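You operate a simulated robot arm through the tools that you are given. There is no shell and no other tool.

The job below is to be done with a simulated robot arm. You get a single attempt, and the scene is never put back.

## Task
Light station 26 dimly: red dial to 20, teal lever to narrow, then lamp on and flap open.
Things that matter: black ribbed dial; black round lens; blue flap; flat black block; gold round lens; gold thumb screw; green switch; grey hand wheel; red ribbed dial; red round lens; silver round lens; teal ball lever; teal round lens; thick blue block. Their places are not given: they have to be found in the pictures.

The check looks at the end state, three seconds after you hand in, the way a careful person would. Anything else that was tipped, shoved, dropped, spilled or broken makes it a failure.

## Robot
A 7-joint arm with a two-finger parallel gripper, fixed in place. Base frame: the origin is at the foot of the arm, x ahead of it, y to its left, z up; the work surface is at about z = 0.76. Units: m, degrees, N and s.
With the tool pointing down near the work surface it reaches from about 0.2 to 0.68 m from the base axis. Its first joint turns from -66.0 to 66.0 degrees. Payload 2.4 kg.
The TCP is the grasp point between the finger pads, 0.03 m short of the fingertips. In the tool frame z runs along the fingers and y along their closing line. Largest opening 0.094 m; finger width 0.028, thickness 0.01; the body of the gripper, 0.05 by 0.096 m, starts 0.055 m behind the TCP.
Orientation is that of the tool frame in the base frame, as [roll, pitch, yaw] about the fixed x, y, z axes, in that order (R = Rz(yaw) Ry(pitch) Rx(roll)). With the fingers straight down and closing along the base's y, the tool's x points along the base's -x, its y along +y and its z along -z.

## Interface
- The arm moves only by the tool jog_arm. Its argument "rows" is text: rows parted by semicolons, each of 7 numbers parted by spaces: the shift along the tool's x, y, z in m, then the turn, a rotation vector about the tool's x, y, z in degrees, then the finger opening in m, from 0 to 0.094. In form: dx dy dz ax ay az grip; .... A call has 1 to 20 rows; each row is the pose to reach, as a shift and turn from the pose commanded when the call began, along the tool's axes at that moment. A row lasts 0.2 s, in which the tool goes at most 0.05 m and 8.6 degrees; a call with a longer step from one row to the next is refused whole, and so is a gripper value outside its range. A pose out of reach is approached as far as the arm can. The call stops where the force on the tool passes 70 N (or 10 N more than at its start, if that is more) or the arm is blocked; 0.2 s more then pass. The fingers move at their own pace (about 0.153 m/s each) and stop on an object; they squeeze with about 32 N. The grip force told is the motor's: it shows also when the fingers shut on nothing. Time passes only in rows, and 0.2 s behind the last, so rows that repeat a pose let the fingers close. It gives the time, the measured TCP pose, the force on the tool (base axes), the opening and the grip force at its end, in the units of the frame above (readings bear some noise), with the torque about the TCP (base axes, N m) and any sound that the robot's microphone picked up.
- Cameras (640 x 400 px; columns grow to the right, rows downward): "scene" is fixed at [0.0599, 0.5056, 1.4515]; the picture's right is [-0.45, -0.89, 0.00], its down [-0.60, 0.30, -0.74] and it looks along [0.66, -0.33, -0.67] (base axes); focal length 262 px, centre (320, 200). "wrist" rides on the gripper at [0.076, 0.014, -0.103] in the tool frame; the picture's right is [-0.18, 0.98, 0.00], its down [-0.75, -0.14, -0.64] and it looks along [-0.63, -0.12, 0.77] (tool axes); focal length 243 px, centre (320, 200).
- grab_frame(camera): a new picture of that camera. The clock stands still meanwhile.
- locate(camera, pixels): for up to 12 pixels [column, row] of the newest picture of that camera ("zoom" is the newest enlarged one), the place [x, y, z] in the base frame of the surface seen there, good to about 0.003 m, but the place of the scene camera against the robot may be out by one fixed shift of up to 0.025 m in any direction. The clock stands still meanwhile.
- zoom(camera, box): a new picture of the part [left, top, right, bottom] of that camera's present view, enlarged. The clock stands still meanwhile.
- sign_off(): hands the job in; it is judged then, once.

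Leave the gripper open and the arm clear of the work at the hand-in unless told otherwise.

The tools are called after ">>>" as a command line: name --argument value ..., lists and objects as JSON in quotes. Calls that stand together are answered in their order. jog_arm: Moves the arm, as the interface text tells. Its arguments: {"type":"object","properties":{"rows":{"type":"string"}},"required":["rows"]} The other tools are called the same way: grab_frame (camera) takes a picture; locate (camera, pixels) gives the place of the surface under pixels of a picture; zoom (camera, box) takes an enlarged picture of a part of a camera's view; sign_off () hands the job in.

At the start:

```text
clock: 0.0
tcp_pos: [0.289, 0.1935, 1.2499]
tcp_rot: [180.0, 0.1, -179.9]
force: [0.6, 0.1, -1.3]
ft_torque: [0.02, 0.01, -0.01]
gripper_width: 0.0941
finger_force: 0.1
```

scene: 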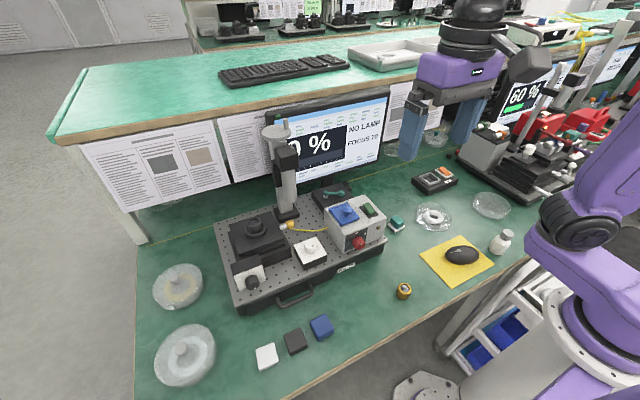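
wrist: 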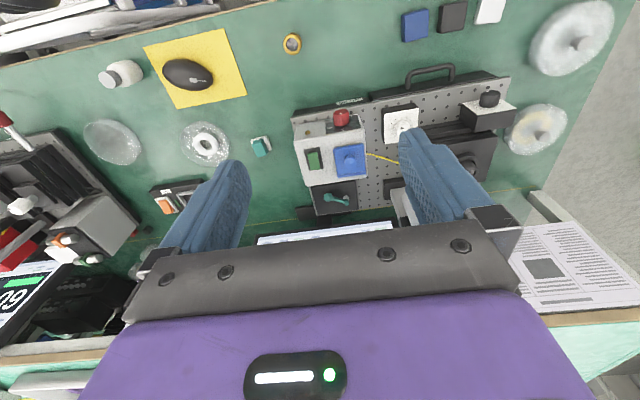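

I see a breadboard with a controller box (blue flap, green switch, red dial), a teal lever behind it, and a monitor showing "0 %", "NO LAMP", "FOCUS ??". I'll zoom in on these parts.

>>> zoom --camera "scene" --box '[200, 80, 420, 320]'

>>> zoom --camera "scene" --box '[310, 180, 400, 260]'

>>> zoom --camera "wrist" --box '[280, 60, 540, 230]'

>>> zoom --camera "scene" --box '[380, 150, 540, 310]'

```text
1.67 times, centred on (310, 200) of scene
```

zoom: 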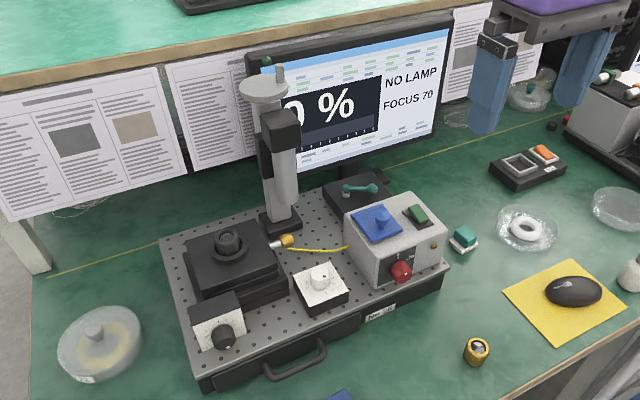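

```text
5.00 times, centred on (355, 220) of scene
```

zoom: 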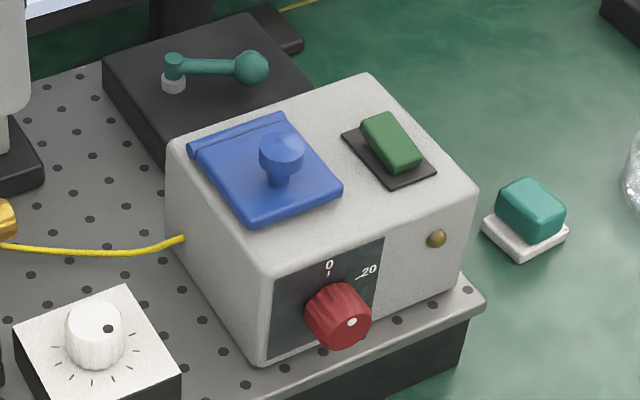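

```text
2.35 times, centred on (410, 145) of wrist
```

zoom: 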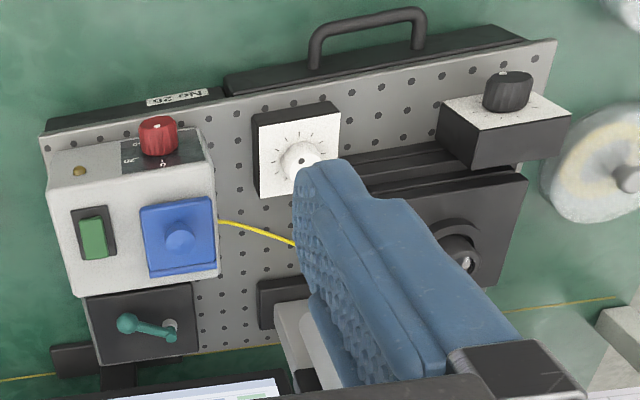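

```text
2.50 times, centred on (460, 230) of scene
```

zoom: 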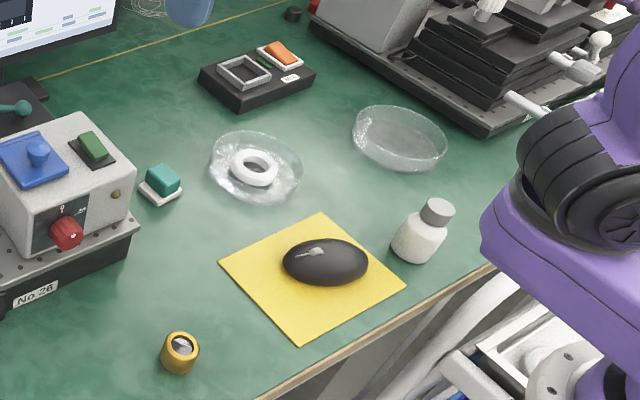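

The controller box carries the blue flap, green switch and red dial, and the teal lever stands on a black box behind it. I'll locate these points in both cameras, so I can see how far the scene camera is shifted.

>>> grab_frame --camera "wrist"

>>> locate --camera "wrist" --pixels '[[341, 117], [350, 159], [314, 158], [331, 197], [349, 200], [305, 133], [362, 128], [308, 185], [365, 176], [296, 116], [509, 79], [292, 44]]'

>>> locate --camera "scene" --pixels '[[358, 243], [346, 211], [368, 210], [354, 194], [340, 195], [371, 228], [386, 220], [325, 207], [365, 196], [334, 240], [403, 290], [397, 224]]'

```text
taken
```

wrist: 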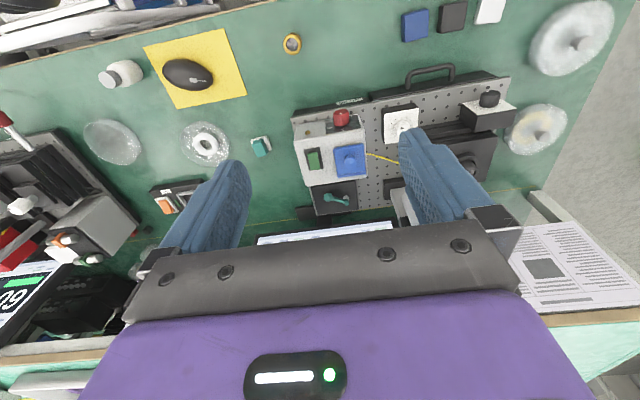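

```text
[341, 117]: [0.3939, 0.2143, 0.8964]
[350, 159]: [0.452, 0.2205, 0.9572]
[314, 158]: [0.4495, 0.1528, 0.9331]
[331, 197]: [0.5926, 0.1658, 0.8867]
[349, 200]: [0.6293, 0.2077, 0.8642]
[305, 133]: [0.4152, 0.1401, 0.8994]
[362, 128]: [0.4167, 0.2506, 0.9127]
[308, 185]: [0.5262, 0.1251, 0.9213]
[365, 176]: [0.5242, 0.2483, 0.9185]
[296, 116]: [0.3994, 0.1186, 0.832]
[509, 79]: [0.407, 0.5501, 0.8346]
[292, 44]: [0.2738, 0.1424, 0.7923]
```

```text
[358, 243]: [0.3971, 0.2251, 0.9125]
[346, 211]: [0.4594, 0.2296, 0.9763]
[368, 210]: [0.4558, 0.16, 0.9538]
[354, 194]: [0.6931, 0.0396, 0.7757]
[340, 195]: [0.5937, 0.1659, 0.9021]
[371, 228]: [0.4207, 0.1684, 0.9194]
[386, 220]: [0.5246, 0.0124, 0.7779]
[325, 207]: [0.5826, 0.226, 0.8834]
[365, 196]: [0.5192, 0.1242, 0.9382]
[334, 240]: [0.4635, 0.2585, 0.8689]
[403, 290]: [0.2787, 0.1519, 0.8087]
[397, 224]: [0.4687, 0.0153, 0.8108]
```

Wrist and scene agree up to a shift of about (0.005, 0.009, 0.017), so I'll rely on the wrist camera. Next I move about 0.17 m lower and a little back for a close view of the box front, high above everything.

>>> jog_arm --rows "0.01 0 0.04 0 0 0 0.094; 0.02 0 0.08 0 0 0 0.094; 0.03 0 0.12 0 0 0 0.094; 0.04 0 0.15 0 0 0 0.094; 0.04 0 0.15 0 0 0 0.094"

>>> grab_frame --camera "wrist"

```text
clock: 1.2
tcp_pos: [0.2507, 0.1922, 1.0979]
tcp_rot: [-180.0, 0.0, -179.9]
force: [0.1, 0.3, 0.0]
ft_torque: [0.01, 0.01, 0.02]
gripper_width: 0.0937
finger_force: 0.1
```

```text
taken
```

wrist: 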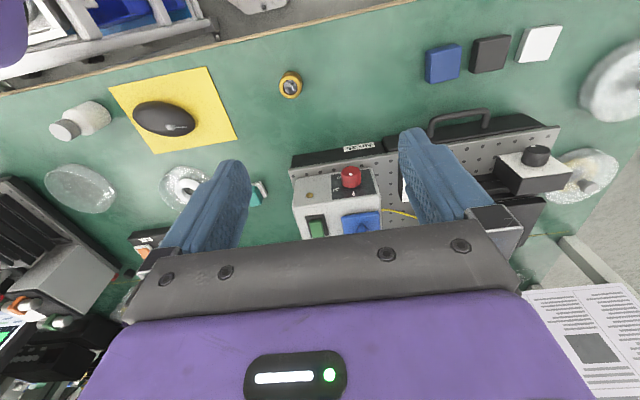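

The red dial shows at about (350, 176). I'll zoom in on the dial, the switch and the flap.

>>> zoom --camera "wrist" --box '[280, 130, 400, 240]'

>>> zoom --camera "wrist" --box '[325, 160, 385, 200]'

>>> zoom --camera "scene" --box '[310, 170, 390, 220]'

>>> zoom --camera "scene" --box '[260, 80, 400, 190]'

>>> zoom --camera "scene" --box '[335, 220, 385, 260]'

```text
3.64 times, centred on (340, 185) of wrist
```

zoom: 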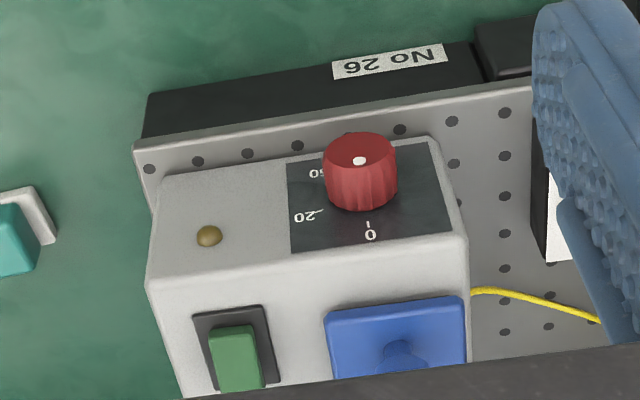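

```text
10.00 times, centred on (355, 180) of wrist
```

zoom: 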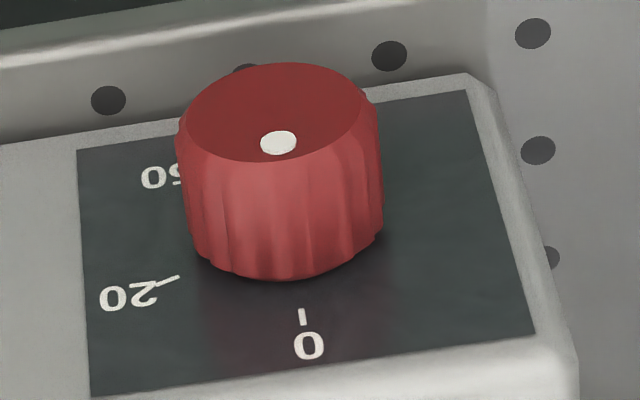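

```text
8.00 times, centred on (350, 195) of scene
```

zoom: 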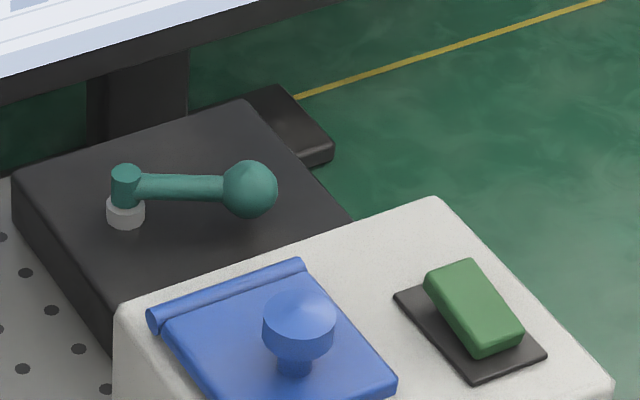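

```text
3.64 times, centred on (330, 135) of scene
```

zoom: 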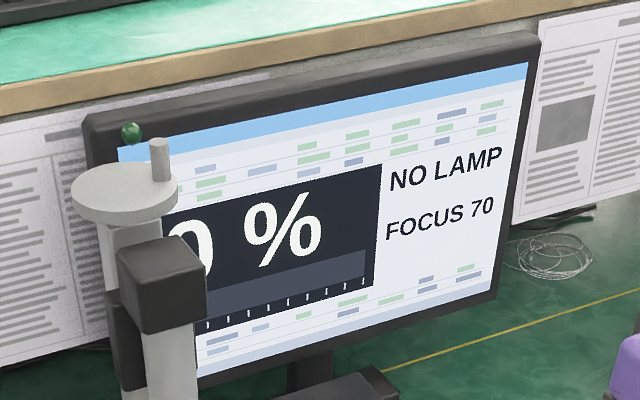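

```text
10.00 times, centred on (360, 240) of scene
```

zoom: 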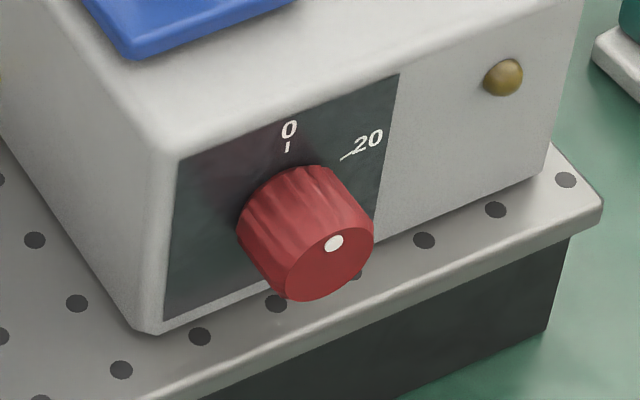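

The dial's white dot is next to "0", with "20" clockwise of it when seen from the front. I need to know which lever direction is narrow, so I'll locate the marks and look for labels on the lever box, the posters and the neighbouring station.

>>> zoom --camera "wrist" --box '[325, 160, 385, 200]'

>>> locate --camera "zoom" --pixels '[[303, 317], [170, 280], [278, 143], [290, 75], [285, 270], [195, 245], [375, 225], [90, 160], [95, 385], [465, 95], [530, 330], [180, 175]]'

>>> zoom --camera "scene" --box '[470, 60, 640, 200]'

>>> zoom --camera "scene" --box '[80, 90, 280, 210]'

>>> zoom --camera "scene" --box '[180, 0, 440, 60]'

```text
10.00 times, centred on (355, 180) of wrist
```

zoom: 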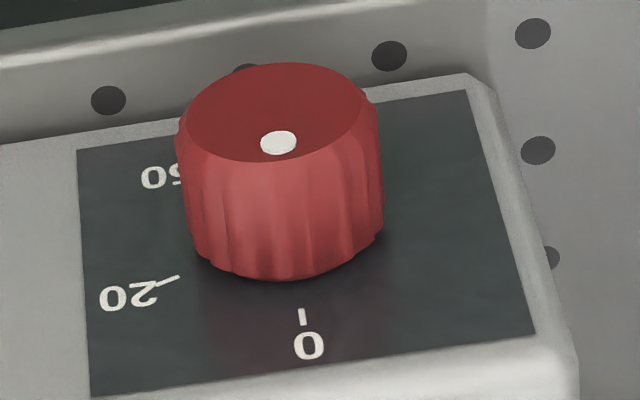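

```text
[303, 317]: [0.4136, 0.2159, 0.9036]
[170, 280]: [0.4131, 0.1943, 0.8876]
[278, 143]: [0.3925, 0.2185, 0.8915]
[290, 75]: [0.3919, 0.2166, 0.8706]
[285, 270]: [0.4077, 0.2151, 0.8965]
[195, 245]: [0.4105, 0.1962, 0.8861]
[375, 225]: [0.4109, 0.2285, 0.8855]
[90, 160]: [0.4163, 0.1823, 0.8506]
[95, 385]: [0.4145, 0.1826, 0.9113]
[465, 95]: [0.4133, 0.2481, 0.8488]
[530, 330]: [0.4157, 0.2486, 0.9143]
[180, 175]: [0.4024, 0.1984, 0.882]
```

```text
2.86 times, centred on (555, 130) of scene
```

zoom: 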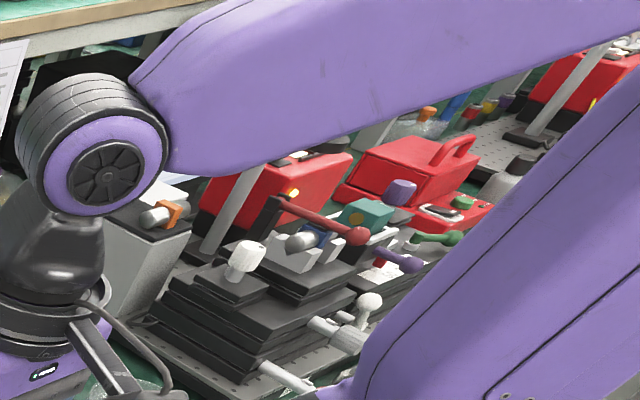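

```text
3.20 times, centred on (180, 150) of scene
```

zoom: 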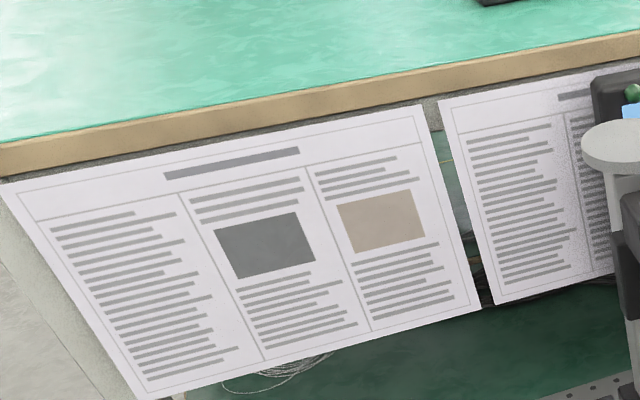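

```text
2.46 times, centred on (310, 30) of scene
```

zoom: 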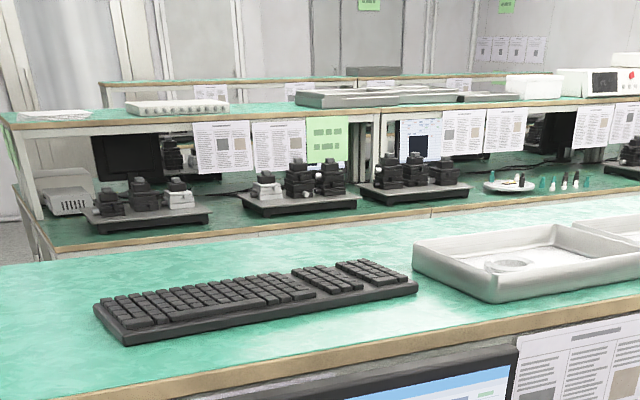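

The front plate is at x≈0.414 with its centre near y=0.2155, z=0.8825, and 20 lies about 70° clockwise from 0. I see no lever labels yet. I'll go forward about 0.15 m at the same height to look down at the lever box.

>>> jog_arm --rows "-0.04 0 0 0 0 0 0.094; -0.08 0 0 0 0 0 0.094; -0.12 0 0 0 0 0 0.094; -0.15 0 0 0 0 0 0.094; -0.15 0 0 0 0 0 0.094"

>>> grab_frame --camera "wrist"

>>> zoom --camera "wrist" --box '[260, 90, 420, 240]'

>>> grab_frame --camera "scene"

```text
clock: 2.4
tcp_pos: [0.3997, 0.1922, 1.1004]
tcp_rot: [180.0, 0.0, 180.0]
force: [-0.2, -0.5, 0.5]
ft_torque: [-0.01, 0.0, 0.0]
gripper_width: 0.094
finger_force: 0.1
```

```text
taken
```

wrist: 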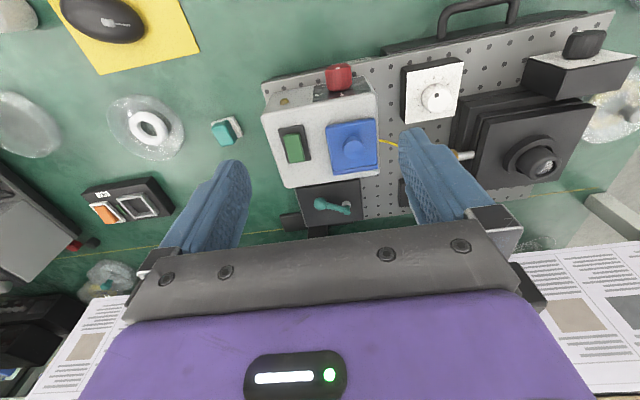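

```text
2.67 times, centred on (340, 165) of wrist
```

zoom: 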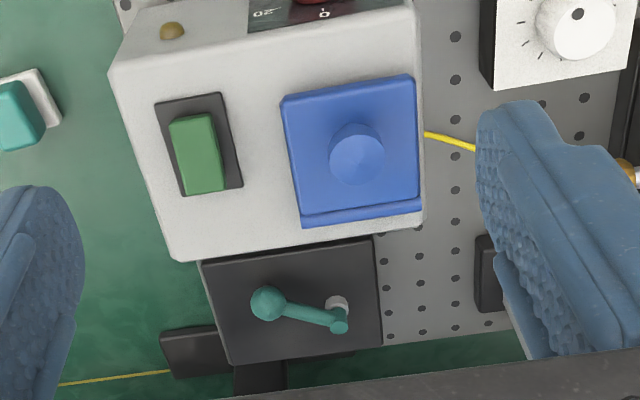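

```text
taken
```

scene: 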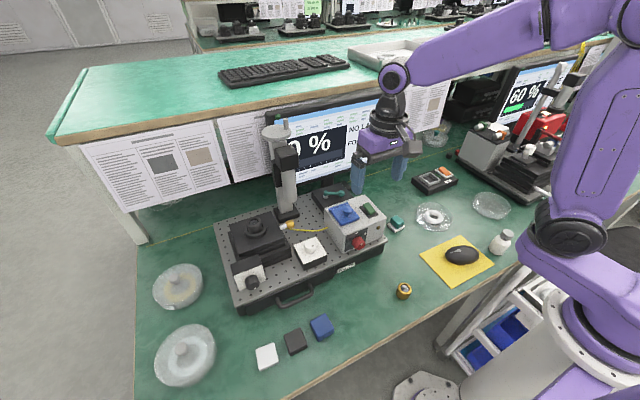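

I see the lever's white pivot, its teal arm and the ball, but no clear labels. I'll zoom in further on the lever box.

>>> zoom --camera "wrist" --box '[290, 170, 370, 240]'

>>> locate --camera "zoom" --pixels '[[245, 220], [410, 275], [405, 230], [520, 330], [110, 390], [80, 140], [510, 90], [300, 300], [330, 250]]'

>>> zoom --camera "scene" --box '[305, 170, 395, 230]'

>>> zoom --camera "scene" --box '[460, 70, 640, 210]'

```text
5.71 times, centred on (330, 205) of wrist
```

zoom: 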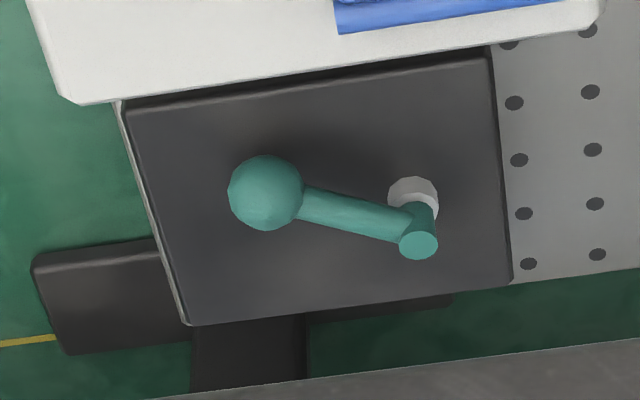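

```text
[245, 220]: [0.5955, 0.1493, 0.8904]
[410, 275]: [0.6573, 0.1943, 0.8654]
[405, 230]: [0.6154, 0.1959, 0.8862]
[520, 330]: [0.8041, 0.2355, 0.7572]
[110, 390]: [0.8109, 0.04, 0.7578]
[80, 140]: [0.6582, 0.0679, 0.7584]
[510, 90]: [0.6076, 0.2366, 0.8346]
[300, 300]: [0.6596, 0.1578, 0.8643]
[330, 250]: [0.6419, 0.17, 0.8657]
```

```text
6.67 times, centred on (350, 200) of scene
```

zoom: 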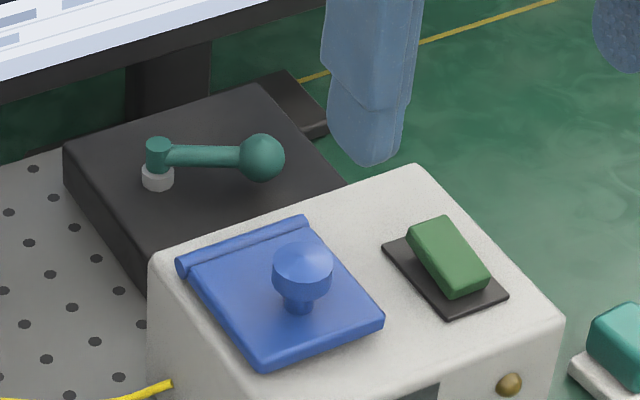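

```text
2.86 times, centred on (550, 140) of scene
```

zoom: 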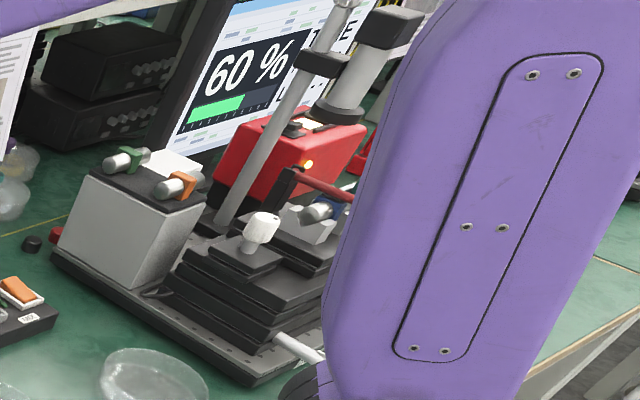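

No labels on top, but a light strip shows along the left (−y) side of the lever box, possibly a plate. Before I move there I'll locate the monitor, the tower and nearby obstacles.

>>> locate --camera "scene" --pixels '[[264, 117], [385, 95], [390, 170], [300, 185], [275, 128], [283, 160], [288, 215], [432, 178], [340, 170], [500, 100], [470, 150], [550, 190]]'

>>> zoom --camera "scene" --box '[260, 90, 440, 200]'

```text
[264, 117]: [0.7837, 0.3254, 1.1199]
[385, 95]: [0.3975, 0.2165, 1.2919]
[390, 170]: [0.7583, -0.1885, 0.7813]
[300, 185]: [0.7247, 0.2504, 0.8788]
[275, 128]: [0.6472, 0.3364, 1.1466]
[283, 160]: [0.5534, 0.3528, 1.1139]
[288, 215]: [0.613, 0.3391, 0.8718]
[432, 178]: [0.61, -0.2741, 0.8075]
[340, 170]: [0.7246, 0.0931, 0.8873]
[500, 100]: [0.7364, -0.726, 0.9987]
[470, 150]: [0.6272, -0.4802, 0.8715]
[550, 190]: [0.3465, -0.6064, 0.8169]
```

```text
3.56 times, centred on (350, 145) of scene
```

zoom: 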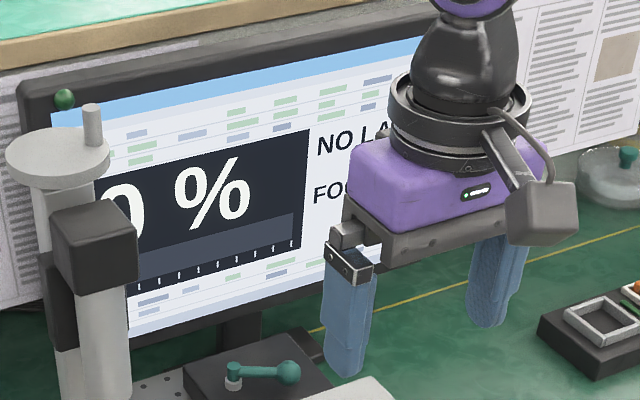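

The monitor stands at x≈0.72 and up, and the tower is at y≈0.34. I'll turn the tool +90° about the vertical and move to about (0.55, 0.0, 1.02), so the wrist camera looks at the −y side of the lever box.

>>> jog_arm --rows "-0.0125 -0.016 0.0067 0 0 -7.5 0.094; -0.025 -0.032 0.0133 0 0 -15 0.094; -0.0375 -0.048 0.02 0 0 -22.5 0.094; -0.05 -0.064 0.0267 0 0 -30 0.094; -0.0625 -0.08 0.0333 0 0 -37.5 0.094; -0.075 -0.096 0.04 0 0 -45 0.094; -0.0875 -0.112 0.0467 0 0 -52.5 0.094; -0.1 -0.128 0.0533 0 0 -60 0.094; -0.1125 -0.144 0.06 0 0 -67.5 0.094; -0.125 -0.16 0.0667 0 0 -75 0.094; -0.1375 -0.176 0.0733 0 0 -82.5 0.094; -0.15 -0.192 0.08 0 0 -90 0.094; -0.15 -0.192 0.08 0 0 -90 0.094"

>>> grab_frame --camera "wrist"

>>> grab_frame --camera "scene"

```text
clock: 5.2
tcp_pos: [0.5479, 0.0006, 1.0193]
tcp_rot: [180.0, 0.0, -90.0]
force: [0.2, 0.2, 0.6]
ft_torque: [0.0, -0.01, 0.01]
gripper_width: 0.0937
finger_force: 0.1
```

```text
taken
```

wrist: 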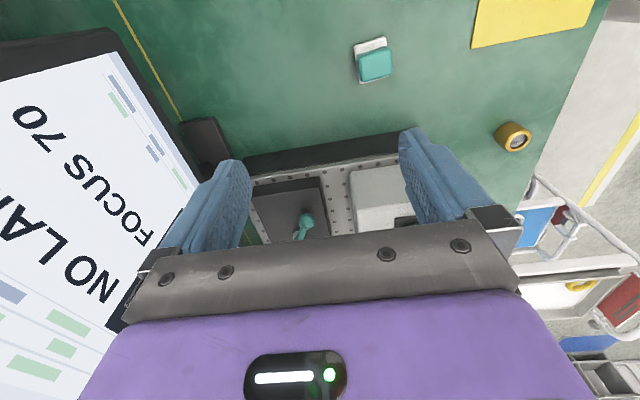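

```text
taken
```

scene: 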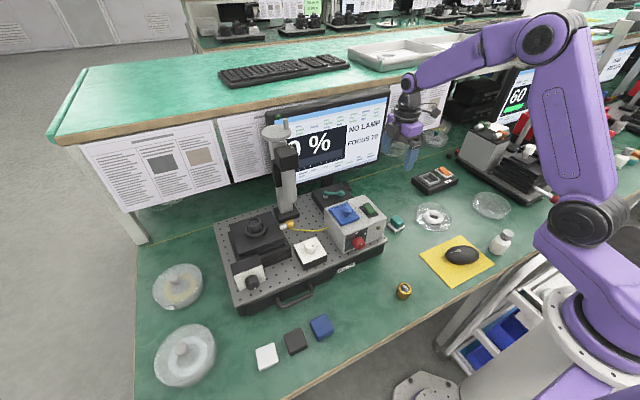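

The lever box appears near (290, 205), seen from the −y side. I'll zoom in there.

>>> zoom --camera "wrist" --box '[235, 140, 415, 250]'

>>> zoom --camera "wrist" --box '[245, 165, 345, 245]'

>>> zoom --camera "scene" --box '[440, 40, 580, 180]'

```text
3.56 times, centred on (325, 195) of wrist
```

zoom: 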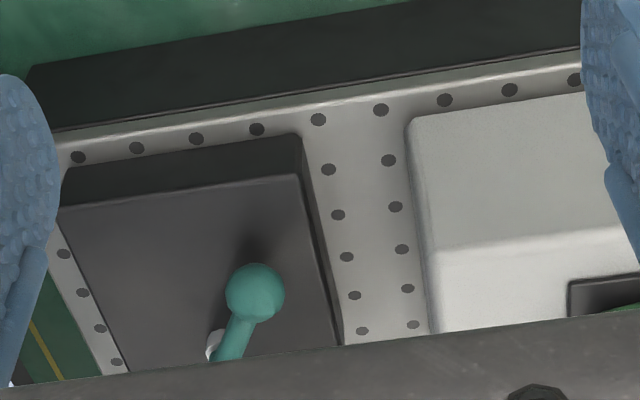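

```text
5.00 times, centred on (295, 205) of wrist
```

zoom: 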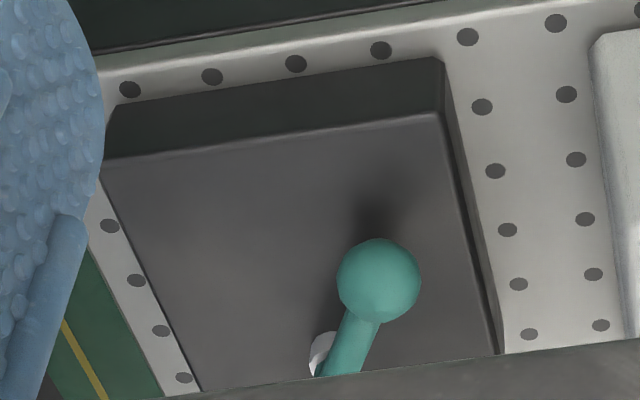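

```text
2.86 times, centred on (510, 110) of scene
```

zoom: 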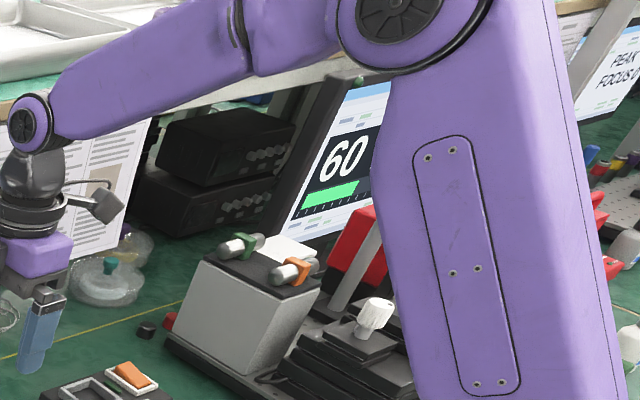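

The lever box carries no labels at all, so the monitor feedback will have to tell me. I'll zoom in on the neighbouring monitors and on the green notes for hints about narrow and wide.

>>> zoom --camera "scene" --box '[590, 40, 640, 90]'

>>> zoom --camera "scene" --box '[295, 0, 335, 25]'

>>> zoom --camera "scene" --box '[580, 80, 640, 240]'

>>> zoom --camera "scene" --box '[200, 200, 340, 320]'

```text
8.00 times, centred on (615, 65) of scene
```

zoom: 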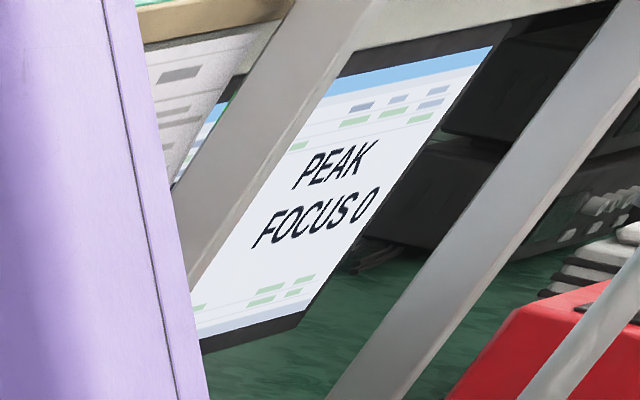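

```text
16.00 times, centred on (315, 12) of scene
```

zoom: 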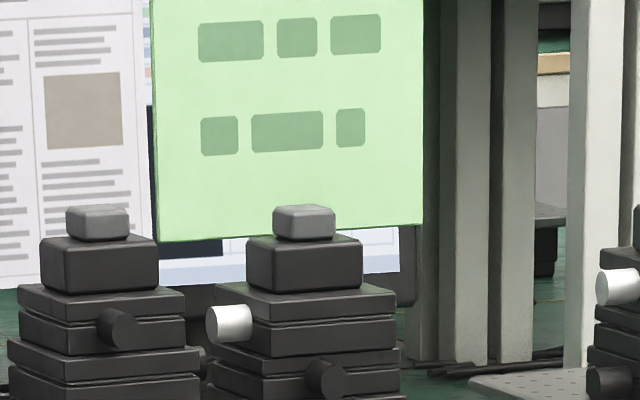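

```text
2.50 times, centred on (610, 160) of scene
```

zoom: 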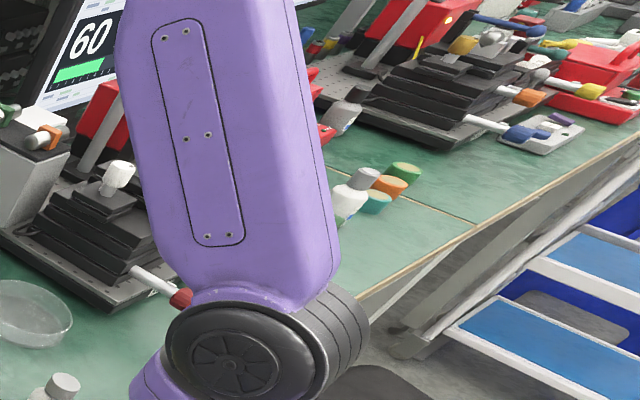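

```text
3.33 times, centred on (270, 260) of scene
```

zoom: 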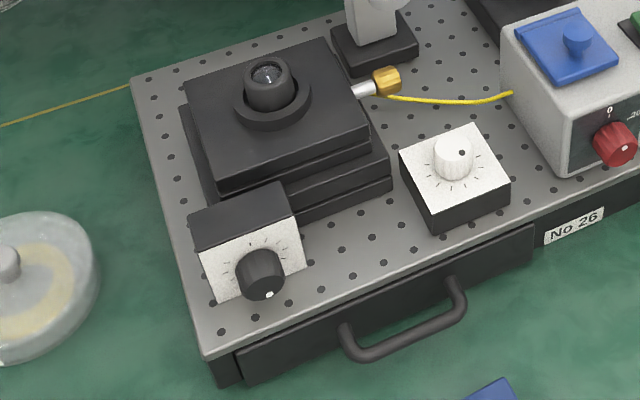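

The neighbouring "PEAK / FOCUS 0" screen only tells about focus. I'll begin with the dial. First I undo the 90° turn and bring the TCP to about (0.30, 0.2155, 1.02), clear above everything.

>>> jog_arm --rows "-0.018 0.0207 0 0 0 7.5 0.094; -0.036 0.0413 0 0 0 15 0.094; -0.054 0.062 0 0 0 22.5 0.094; -0.072 0.0827 0 0 0 30 0.094; -0.09 0.1033 0 0 0 37.5 0.094; -0.108 0.124 0 0 0 45 0.094; -0.126 0.1447 0 0 0 52.5 0.094; -0.144 0.1653 0 0 0 60 0.094; -0.162 0.186 0 0 0 67.5 0.094; -0.18 0.2067 0 0 0 75 0.094; -0.198 0.2273 0 0 0 82.5 0.094; -0.2155 0.248 0 0 0 90 0.094; -0.2155 0.248 0 0 0 90 0.094"

```text
clock: 8.0
tcp_pos: [0.3022, 0.2157, 1.0191]
tcp_rot: [180.0, 0.1, 179.9]
force: [0.1, -0.8, -0.5]
ft_torque: [0.05, -0.03, -0.03]
gripper_width: 0.0941
finger_force: 0.0
```

At (0.302, 0.216, 1.019), straight down. Now I tilt the tool 45° forward and go down to z≈0.95, so the wrist camera looks horizontally at the front of the dial.

>>> jog_arm --rows "0 0 0.012 0 -7.5 0 0.094; 0 0 0.024 0 -15 0 0.094; 0 0 0.036 0 -22.5 0 0.094; 0 0 0.048 0 -30 0 0.094; 0 0 0.06 0 -37.5 0 0.094; 0 0 0.07 0 -45 0 0.094; 0 0 0.07 0 -45 0 0.094"

>>> grab_frame --camera "wrist"

>>> zoom --camera "wrist" --box '[260, 80, 400, 180]'

```text
clock: 9.6
tcp_pos: [0.302, 0.2156, 0.9506]
tcp_rot: [180.0, 45.0, 180.0]
force: [-0.2, -0.5, 0.4]
ft_torque: [0.0, -0.02, 0.01]
gripper_width: 0.0941
finger_force: 0.1
out of reach, approached as far as the arm can: row 3, 4
```

```text
taken
```

wrist: 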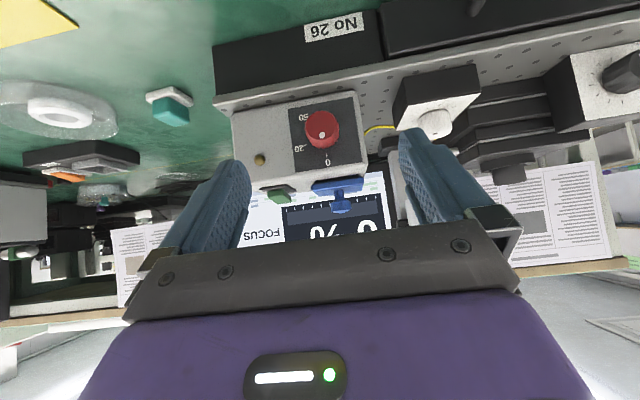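

```text
4.00 times, centred on (330, 130) of wrist
```

zoom: 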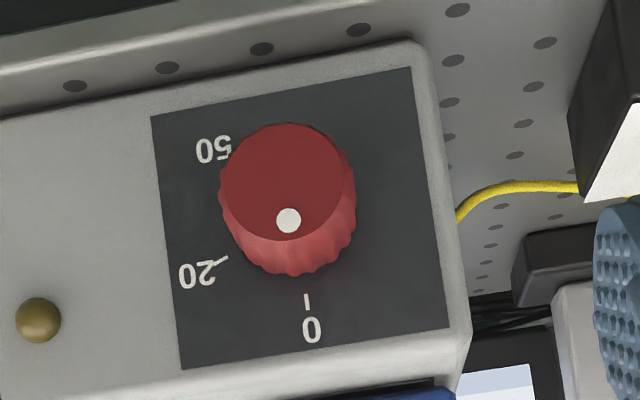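

A near-frontal view: the 0 tick is at (307, 302), the 20 tick at (222, 261), and the white dot at (288, 220) is at about 0. I'll locate the cap edges and marks for exact geometry, plus nearby obstacles: the white dial box and the yellow cable.

>>> locate --camera "zoom" --pixels '[[288, 220], [289, 180], [228, 180], [350, 175], [289, 130], [307, 302], [222, 261], [160, 125], [185, 360], [440, 320], [405, 75], [213, 150]]'

>>> locate --camera "wrist" --pixels '[[435, 122], [395, 100], [470, 68], [440, 85], [400, 115], [340, 200], [340, 185], [280, 190], [380, 127]]'

```text
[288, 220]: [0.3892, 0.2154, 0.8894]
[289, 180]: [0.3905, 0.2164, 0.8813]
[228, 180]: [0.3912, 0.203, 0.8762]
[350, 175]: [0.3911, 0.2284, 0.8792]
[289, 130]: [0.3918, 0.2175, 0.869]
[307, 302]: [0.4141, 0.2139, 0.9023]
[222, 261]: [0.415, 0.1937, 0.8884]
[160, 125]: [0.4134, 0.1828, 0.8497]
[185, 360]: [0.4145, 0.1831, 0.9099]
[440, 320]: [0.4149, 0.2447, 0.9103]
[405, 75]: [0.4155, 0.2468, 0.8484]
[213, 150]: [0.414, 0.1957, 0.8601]
```

```text
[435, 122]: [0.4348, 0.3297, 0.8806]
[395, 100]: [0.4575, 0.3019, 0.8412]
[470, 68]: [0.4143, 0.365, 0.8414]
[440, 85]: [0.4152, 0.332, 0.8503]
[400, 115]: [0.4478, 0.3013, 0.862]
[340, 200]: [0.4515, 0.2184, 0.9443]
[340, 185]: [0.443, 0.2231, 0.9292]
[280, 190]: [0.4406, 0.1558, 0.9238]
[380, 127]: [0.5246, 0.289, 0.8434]
```

Dial axis at y≈0.215, z≈0.8805, cap face at x≈0.390, and 20 is about 69° clockwise. I'll ease the tilt to 15° and move to (0.375, 0.215, 0.985), just above and in front of the dial, before testing sideways leans.

>>> jog_arm --rows "-0.018 0 0.007 0 7.5 0 0.094; -0.037 -0.0004 0.014 0 15 0 0.094; -0.056 -0.0006 0.021 0 22.5 0 0.094; -0.076 -0.0008 0.0275 0 30 0 0.094; -0.076 -0.0008 0.0275 0 30 0 0.094"

```text
clock: 10.8
tcp_pos: [0.3744, 0.2167, 0.9842]
tcp_rot: [179.9, 15.0, 179.9]
force: [-0.5, -0.3, 0.6]
ft_torque: [-0.01, 0.03, -0.03]
gripper_width: 0.0942
finger_force: 0.0
```

I'm at p=15°. Now I'll lean the tool back by 35° toward +y (a −35° rotation about base x) in free air, to check that the arm can reach it.

>>> jog_arm --rows "0 0 0 6.76 0 -1.81 0.094; 0 0 0 13.5 0 -3.63 0.094; 0 0 0 20.3 0 -5.44 0.094; 0 0 0 27.05 0 -7.25 0.094; 0 0 0 33.8 0 -9.06 0.094; 0 0 0 33.8 0 -9.06 0.094"

>>> grab_frame --camera "scene"

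```text
clock: 12.2
tcp_pos: [0.3746, 0.2156, 0.9845]
tcp_rot: [-143.9, 12.3, -171.4]
force: [0.5, -0.6, -0.4]
ft_torque: [0.02, 0.01, 0.01]
gripper_width: 0.0939
finger_force: 0.1
```

```text
taken
```

scene: 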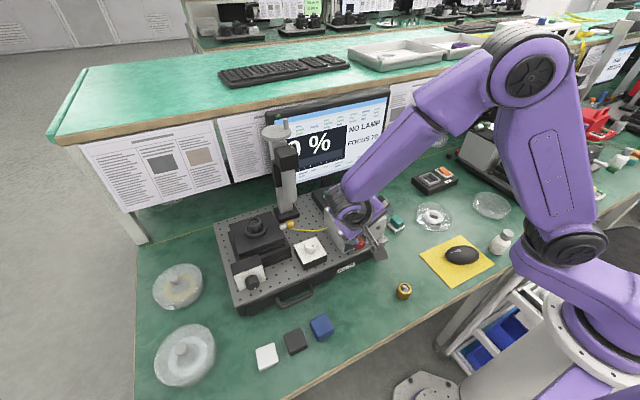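

The lean is reachable. Now I'll approach: narrow the fingers to 0.06, shift sideways 0.059 m first, then go 0.075 m along the fingers so they straddle the dial, with its axis 12 mm past the TCP.

>>> jog_arm --rows "0.0035 0.03 0 0 0 0 0.06; 0.0071 0.0591 0 0 0 0 0.06; 0.0071 0.0591 0.025 0 0 0 0.06; 0.0071 0.0591 0.045 0 0 0 0.06; 0.0071 0.0591 0.045 0 0 0 0.06"

>>> grab_frame --camera "wrist"

>>> grab_frame --camera "scene"

```text
clock: 13.4
tcp_pos: [0.3793, 0.2405, 0.9121]
tcp_rot: [-144.1, 12.3, -171.4]
force: [-0.4, 0.0, -0.3]
ft_torque: [-0.01, -0.01, -0.02]
gripper_width: 0.0604
finger_force: 0.1
```

```text
taken
```

wrist: 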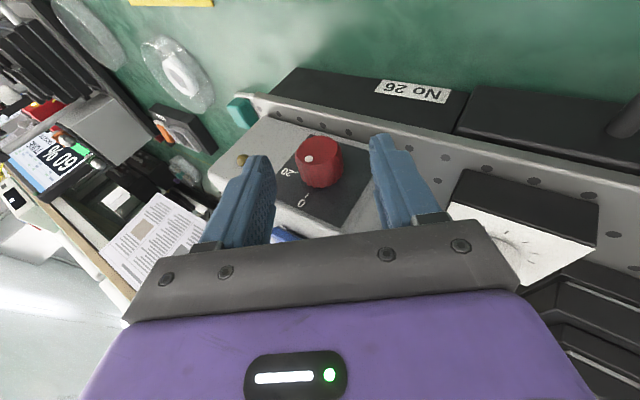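

```text
taken
```

scene: 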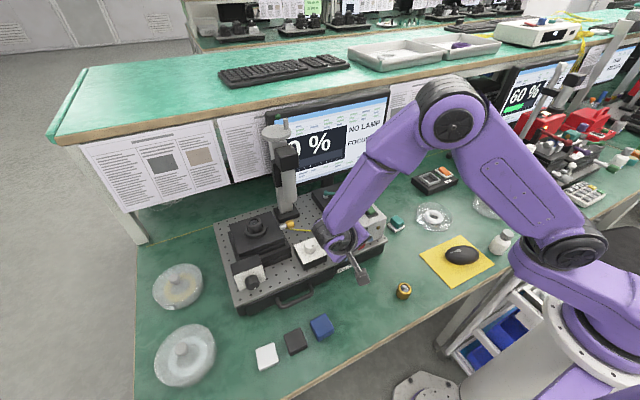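

The dial sits between the fingers at (320, 163). The neighbouring monitor is also in view at about (55, 165), so I'll read it.

>>> zoom --camera "wrist" --box '[0, 90, 130, 220]'

>>> zoom --camera "wrist" --box '[230, 110, 430, 240]'

```text
3.08 times, centred on (65, 155) of wrist
```

zoom: 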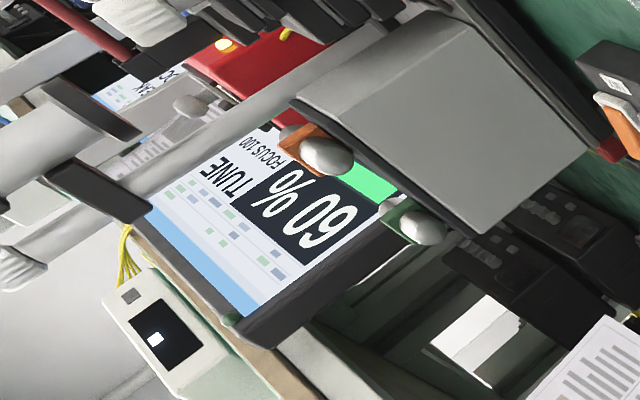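

```text
3.08 times, centred on (330, 175) of wrist
```

zoom: 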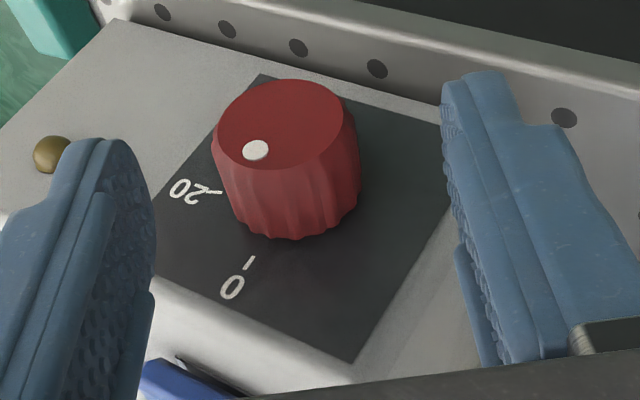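

That monitor reads "TUNE / FOCUS 100 / 60 %", so no beam information there. The dial is well centred between the fingers. I advance the last 0.030 m with the fingers at 0.06, then look before closing.

>>> jog_arm --rows "0 0 0.01 0 0 0 0.06; 0 0 0.02 0 0 0 0.06; 0 0 0.0296 0 0 0 0.06; 0 0 0.0296 0 0 0 0.06"

>>> zoom --camera "wrist" --box '[210, 90, 450, 240]'

```text
clock: 14.4
tcp_pos: [0.3878, 0.2212, 0.889]
tcp_rot: [-144.1, 12.2, -171.2]
force: [-0.9, 1.4, 0.3]
ft_torque: [0.03, -0.01, 0.0]
gripper_width: 0.0598
finger_force: 0.0
```

```text
2.67 times, centred on (330, 165) of wrist
```

zoom: 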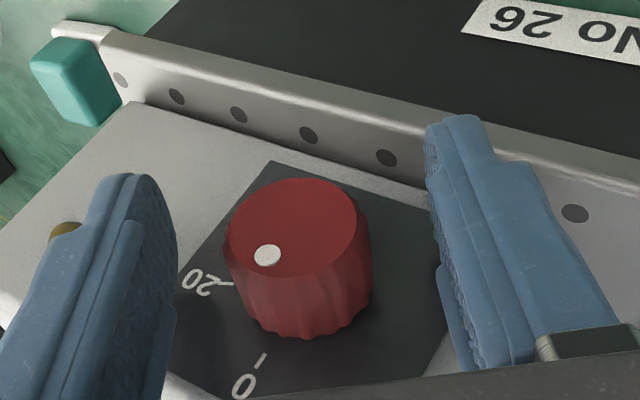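

The fingers straddle the dial evenly. Closing on it now.

>>> jog_arm --rows "0 0 0 0 0 0 0.02; 0 0 0 0 0 0 0.02; 0 0 0 0 0 0 0.02"

>>> zoom --camera "wrist" --box '[210, 90, 450, 240]'

```text
clock: 15.2
tcp_pos: [0.3868, 0.2215, 0.8896]
tcp_rot: [-144.0, 12.3, -171.4]
force: [-0.5, -1.6, 1.3]
ft_torque: [-0.04, -0.34, 0.26]
gripper_width: 0.0316
finger_force: 44.5
```

```text
2.67 times, centred on (330, 165) of wrist
```

zoom: 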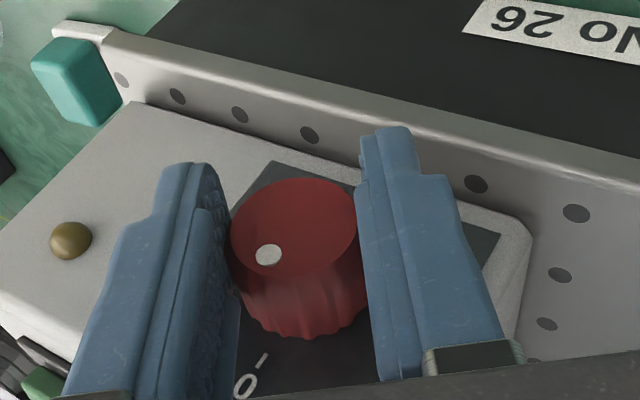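

Gripped at 0.0316 m with low side forces. Now I turn the first half, 34.5° clockwise seen from the front, about the dial axis.

>>> jog_arm --rows "0 -0.0014 0.0001 -6.665 0 1.787 0.02; 0.0001 -0.0028 0.0003 -13.33 0 3.574 0.02; 0.0002 -0.0041 0.0007 -20 0 5.361 0.02; 0.0003 -0.0054 0.0013 -26.66 0 7.148 0.02; 0.0005 -0.0066 0.002 -33.33 0 8.936 0.02; 0.0005 -0.0066 0.002 -33.33 0 8.936 0.02"

>>> zoom --camera "wrist" --box '[210, 90, 450, 240]'

```text
clock: 16.6
tcp_pos: [0.3876, 0.2149, 0.892]
tcp_rot: [-179.6, 15.0, -179.8]
force: [-5.3, 3.1, -5.5]
ft_torque: [0.0, 0.25, 0.1]
gripper_width: 0.0316
finger_force: 44.8
```

```text
2.67 times, centred on (330, 165) of wrist
```

zoom: 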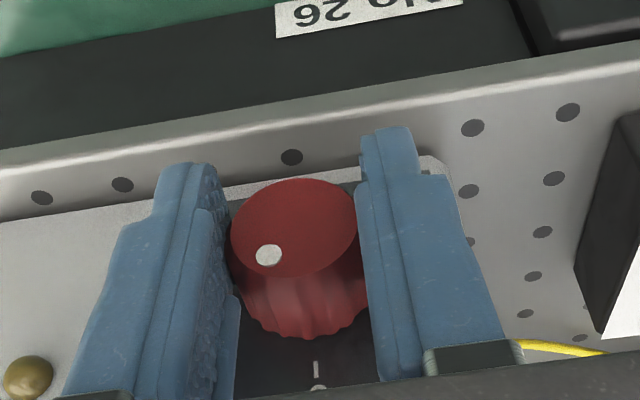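

The dial turned with the grip: the dot has stayed in place relative to the fingers while the plate rotated. Forces are small. Now the second 34.5°.

>>> jog_arm --rows "0 -0.0014 0.0001 -6.665 0 1.787 0.02; 0.0001 -0.0028 0.0003 -13.33 0 3.574 0.02; 0.0002 -0.0041 0.0007 -20 0 5.361 0.02; 0.0003 -0.0054 0.0013 -26.66 0 7.148 0.02; 0.0005 -0.0066 0.002 -33.33 0 8.936 0.02; 0.0005 -0.0066 0.002 -33.33 0 8.936 0.02"

>>> zoom --camera "wrist" --box '[210, 90, 450, 240]'

>>> zoom --camera "scene" --box '[310, 180, 410, 270]'

```text
clock: 18.0
tcp_pos: [0.3873, 0.2084, 0.889]
tcp_rot: [145.0, 12.3, 171.4]
force: [-7.4, -4.4, 1.7]
ft_torque: [-0.05, -0.44, -0.32]
gripper_width: 0.0315
finger_force: 45.0
```

```text
2.67 times, centred on (330, 165) of wrist
```

zoom: 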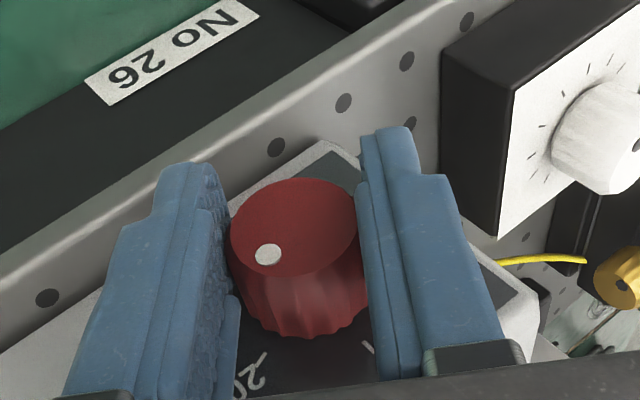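

```text
4.44 times, centred on (360, 225) of scene
```

zoom: 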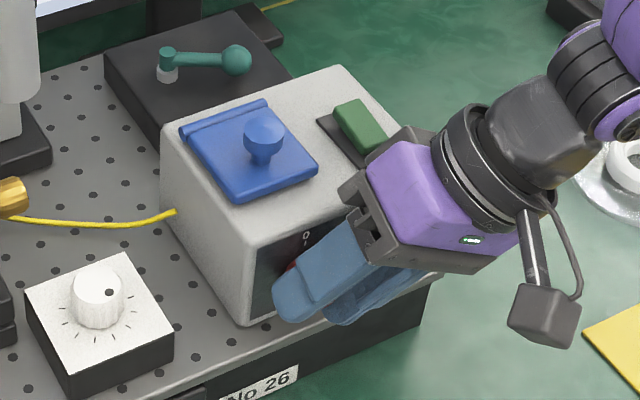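

The 20 tick now sits where the 0 tick was before the turn, lined up with the dot. I'll release to 0.056 and back out along the fingers.

>>> jog_arm --rows "0 0 0 0 0 0 0.056; 0 0 0 0 0 0 0.056; 0 0 -0.02 0 0 0 0.056; 0 0 -0.05 0 0 0 0.056; 0 0 -0.09 0 0 0 0.056; 0 0 -0.09 0 0 0 0.056"

>>> zoom --camera "wrist" --box '[210, 70, 450, 240]'

```text
clock: 19.4
tcp_pos: [0.3636, 0.1599, 0.9621]
tcp_rot: [145.1, 12.5, 171.5]
force: [0.9, -0.5, 0.4]
ft_torque: [-0.03, 0.0, 0.02]
gripper_width: 0.056
finger_force: 0.0
```

```text
2.35 times, centred on (330, 155) of wrist
```

zoom: 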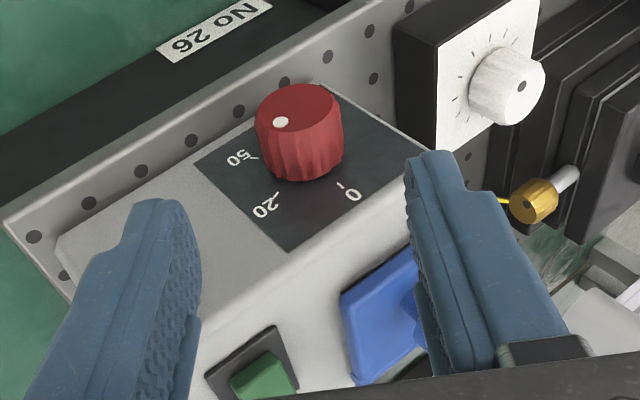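

The dot and the 20 tick look about aligned, but I want a frontal view to be sure. I'll undo the lean first and then return to the 45° viewing pose.

>>> jog_arm --rows "0.0063 0.0125 -0.0024 6.57 0 -1.76 0.094; 0.0126 0.025 -0.0048 13.14 0 -3.52 0.094; 0.019 0.0376 -0.0072 19.7 0 -5.29 0.094; 0.0253 0.05 -0.0096 26.27 0 -7.05 0.094; 0.0316 0.0627 -0.012 32.84 0 -8.81 0.094; 0.0316 0.0627 -0.012 32.84 0 -8.81 0.094"

```text
clock: 20.8
tcp_pos: [0.3451, 0.2085, 1.0036]
tcp_rot: [-176.5, 18.9, -171.7]
force: [-2.8, 0.7, -1.7]
ft_torque: [-0.01, -0.23, -0.11]
gripper_width: 0.0938
finger_force: 0.1
out of reach, approached as far as the arm can: row 3, 4, 5
```

The arm hit a reach limit at (0.345, 0.208, 1.004). Leaving via the path that worked before: first to about (0.375, 0.215, 0.984) at 15° tilt.

>>> jog_arm --rows "-0.013 0.0017 0.009 0 0 0 0.094; -0.026 0.0034 0.018 0 0 0 0.094; -0.0393 0.005 0.0271 0 0 0 0.094; -0.0393 0.005 0.0271 0 0 0 0.094"

```text
clock: 21.8
tcp_pos: [0.3764, 0.2164, 0.9839]
tcp_rot: [179.9, 15.0, 179.9]
force: [-0.7, -0.1, 0.2]
ft_torque: [-0.02, -0.01, -0.01]
gripper_width: 0.0939
finger_force: 0.1
```

Back at (0.376, 0.216, 0.984). Now the reverse of the earlier path, to the 45° viewing pose.

>>> jog_arm --rows "0.02 0 0.0033 0 -7.5 0 0.094; 0.04 0 0.0067 0 -15 0 0.094; 0.06 0 0.01 0 -22.5 0 0.094; 0.0797 0 0.0133 0 -30 0 0.094; 0.0797 0 0.0133 0 -30 0 0.094"

>>> grab_frame --camera "wrist"

>>> zoom --camera "wrist" --box '[260, 80, 400, 180]'

```text
clock: 23.0
tcp_pos: [0.3031, 0.2143, 0.9502]
tcp_rot: [-180.0, 45.0, 179.9]
force: [0.4, 0.6, 0.1]
ft_torque: [-0.04, -0.02, -0.03]
gripper_width: 0.094
finger_force: 0.1
out of reach, approached as far as the arm can: row 1, 2
```

```text
taken
```

wrist: 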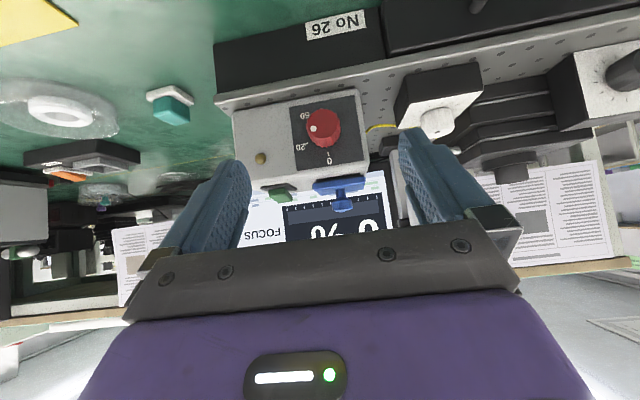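

```text
4.00 times, centred on (330, 130) of wrist
```

zoom: 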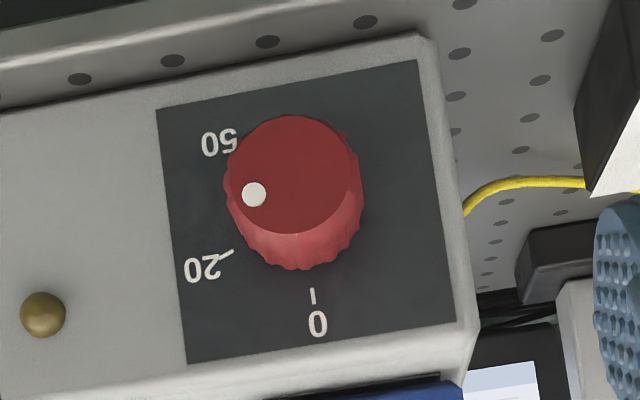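

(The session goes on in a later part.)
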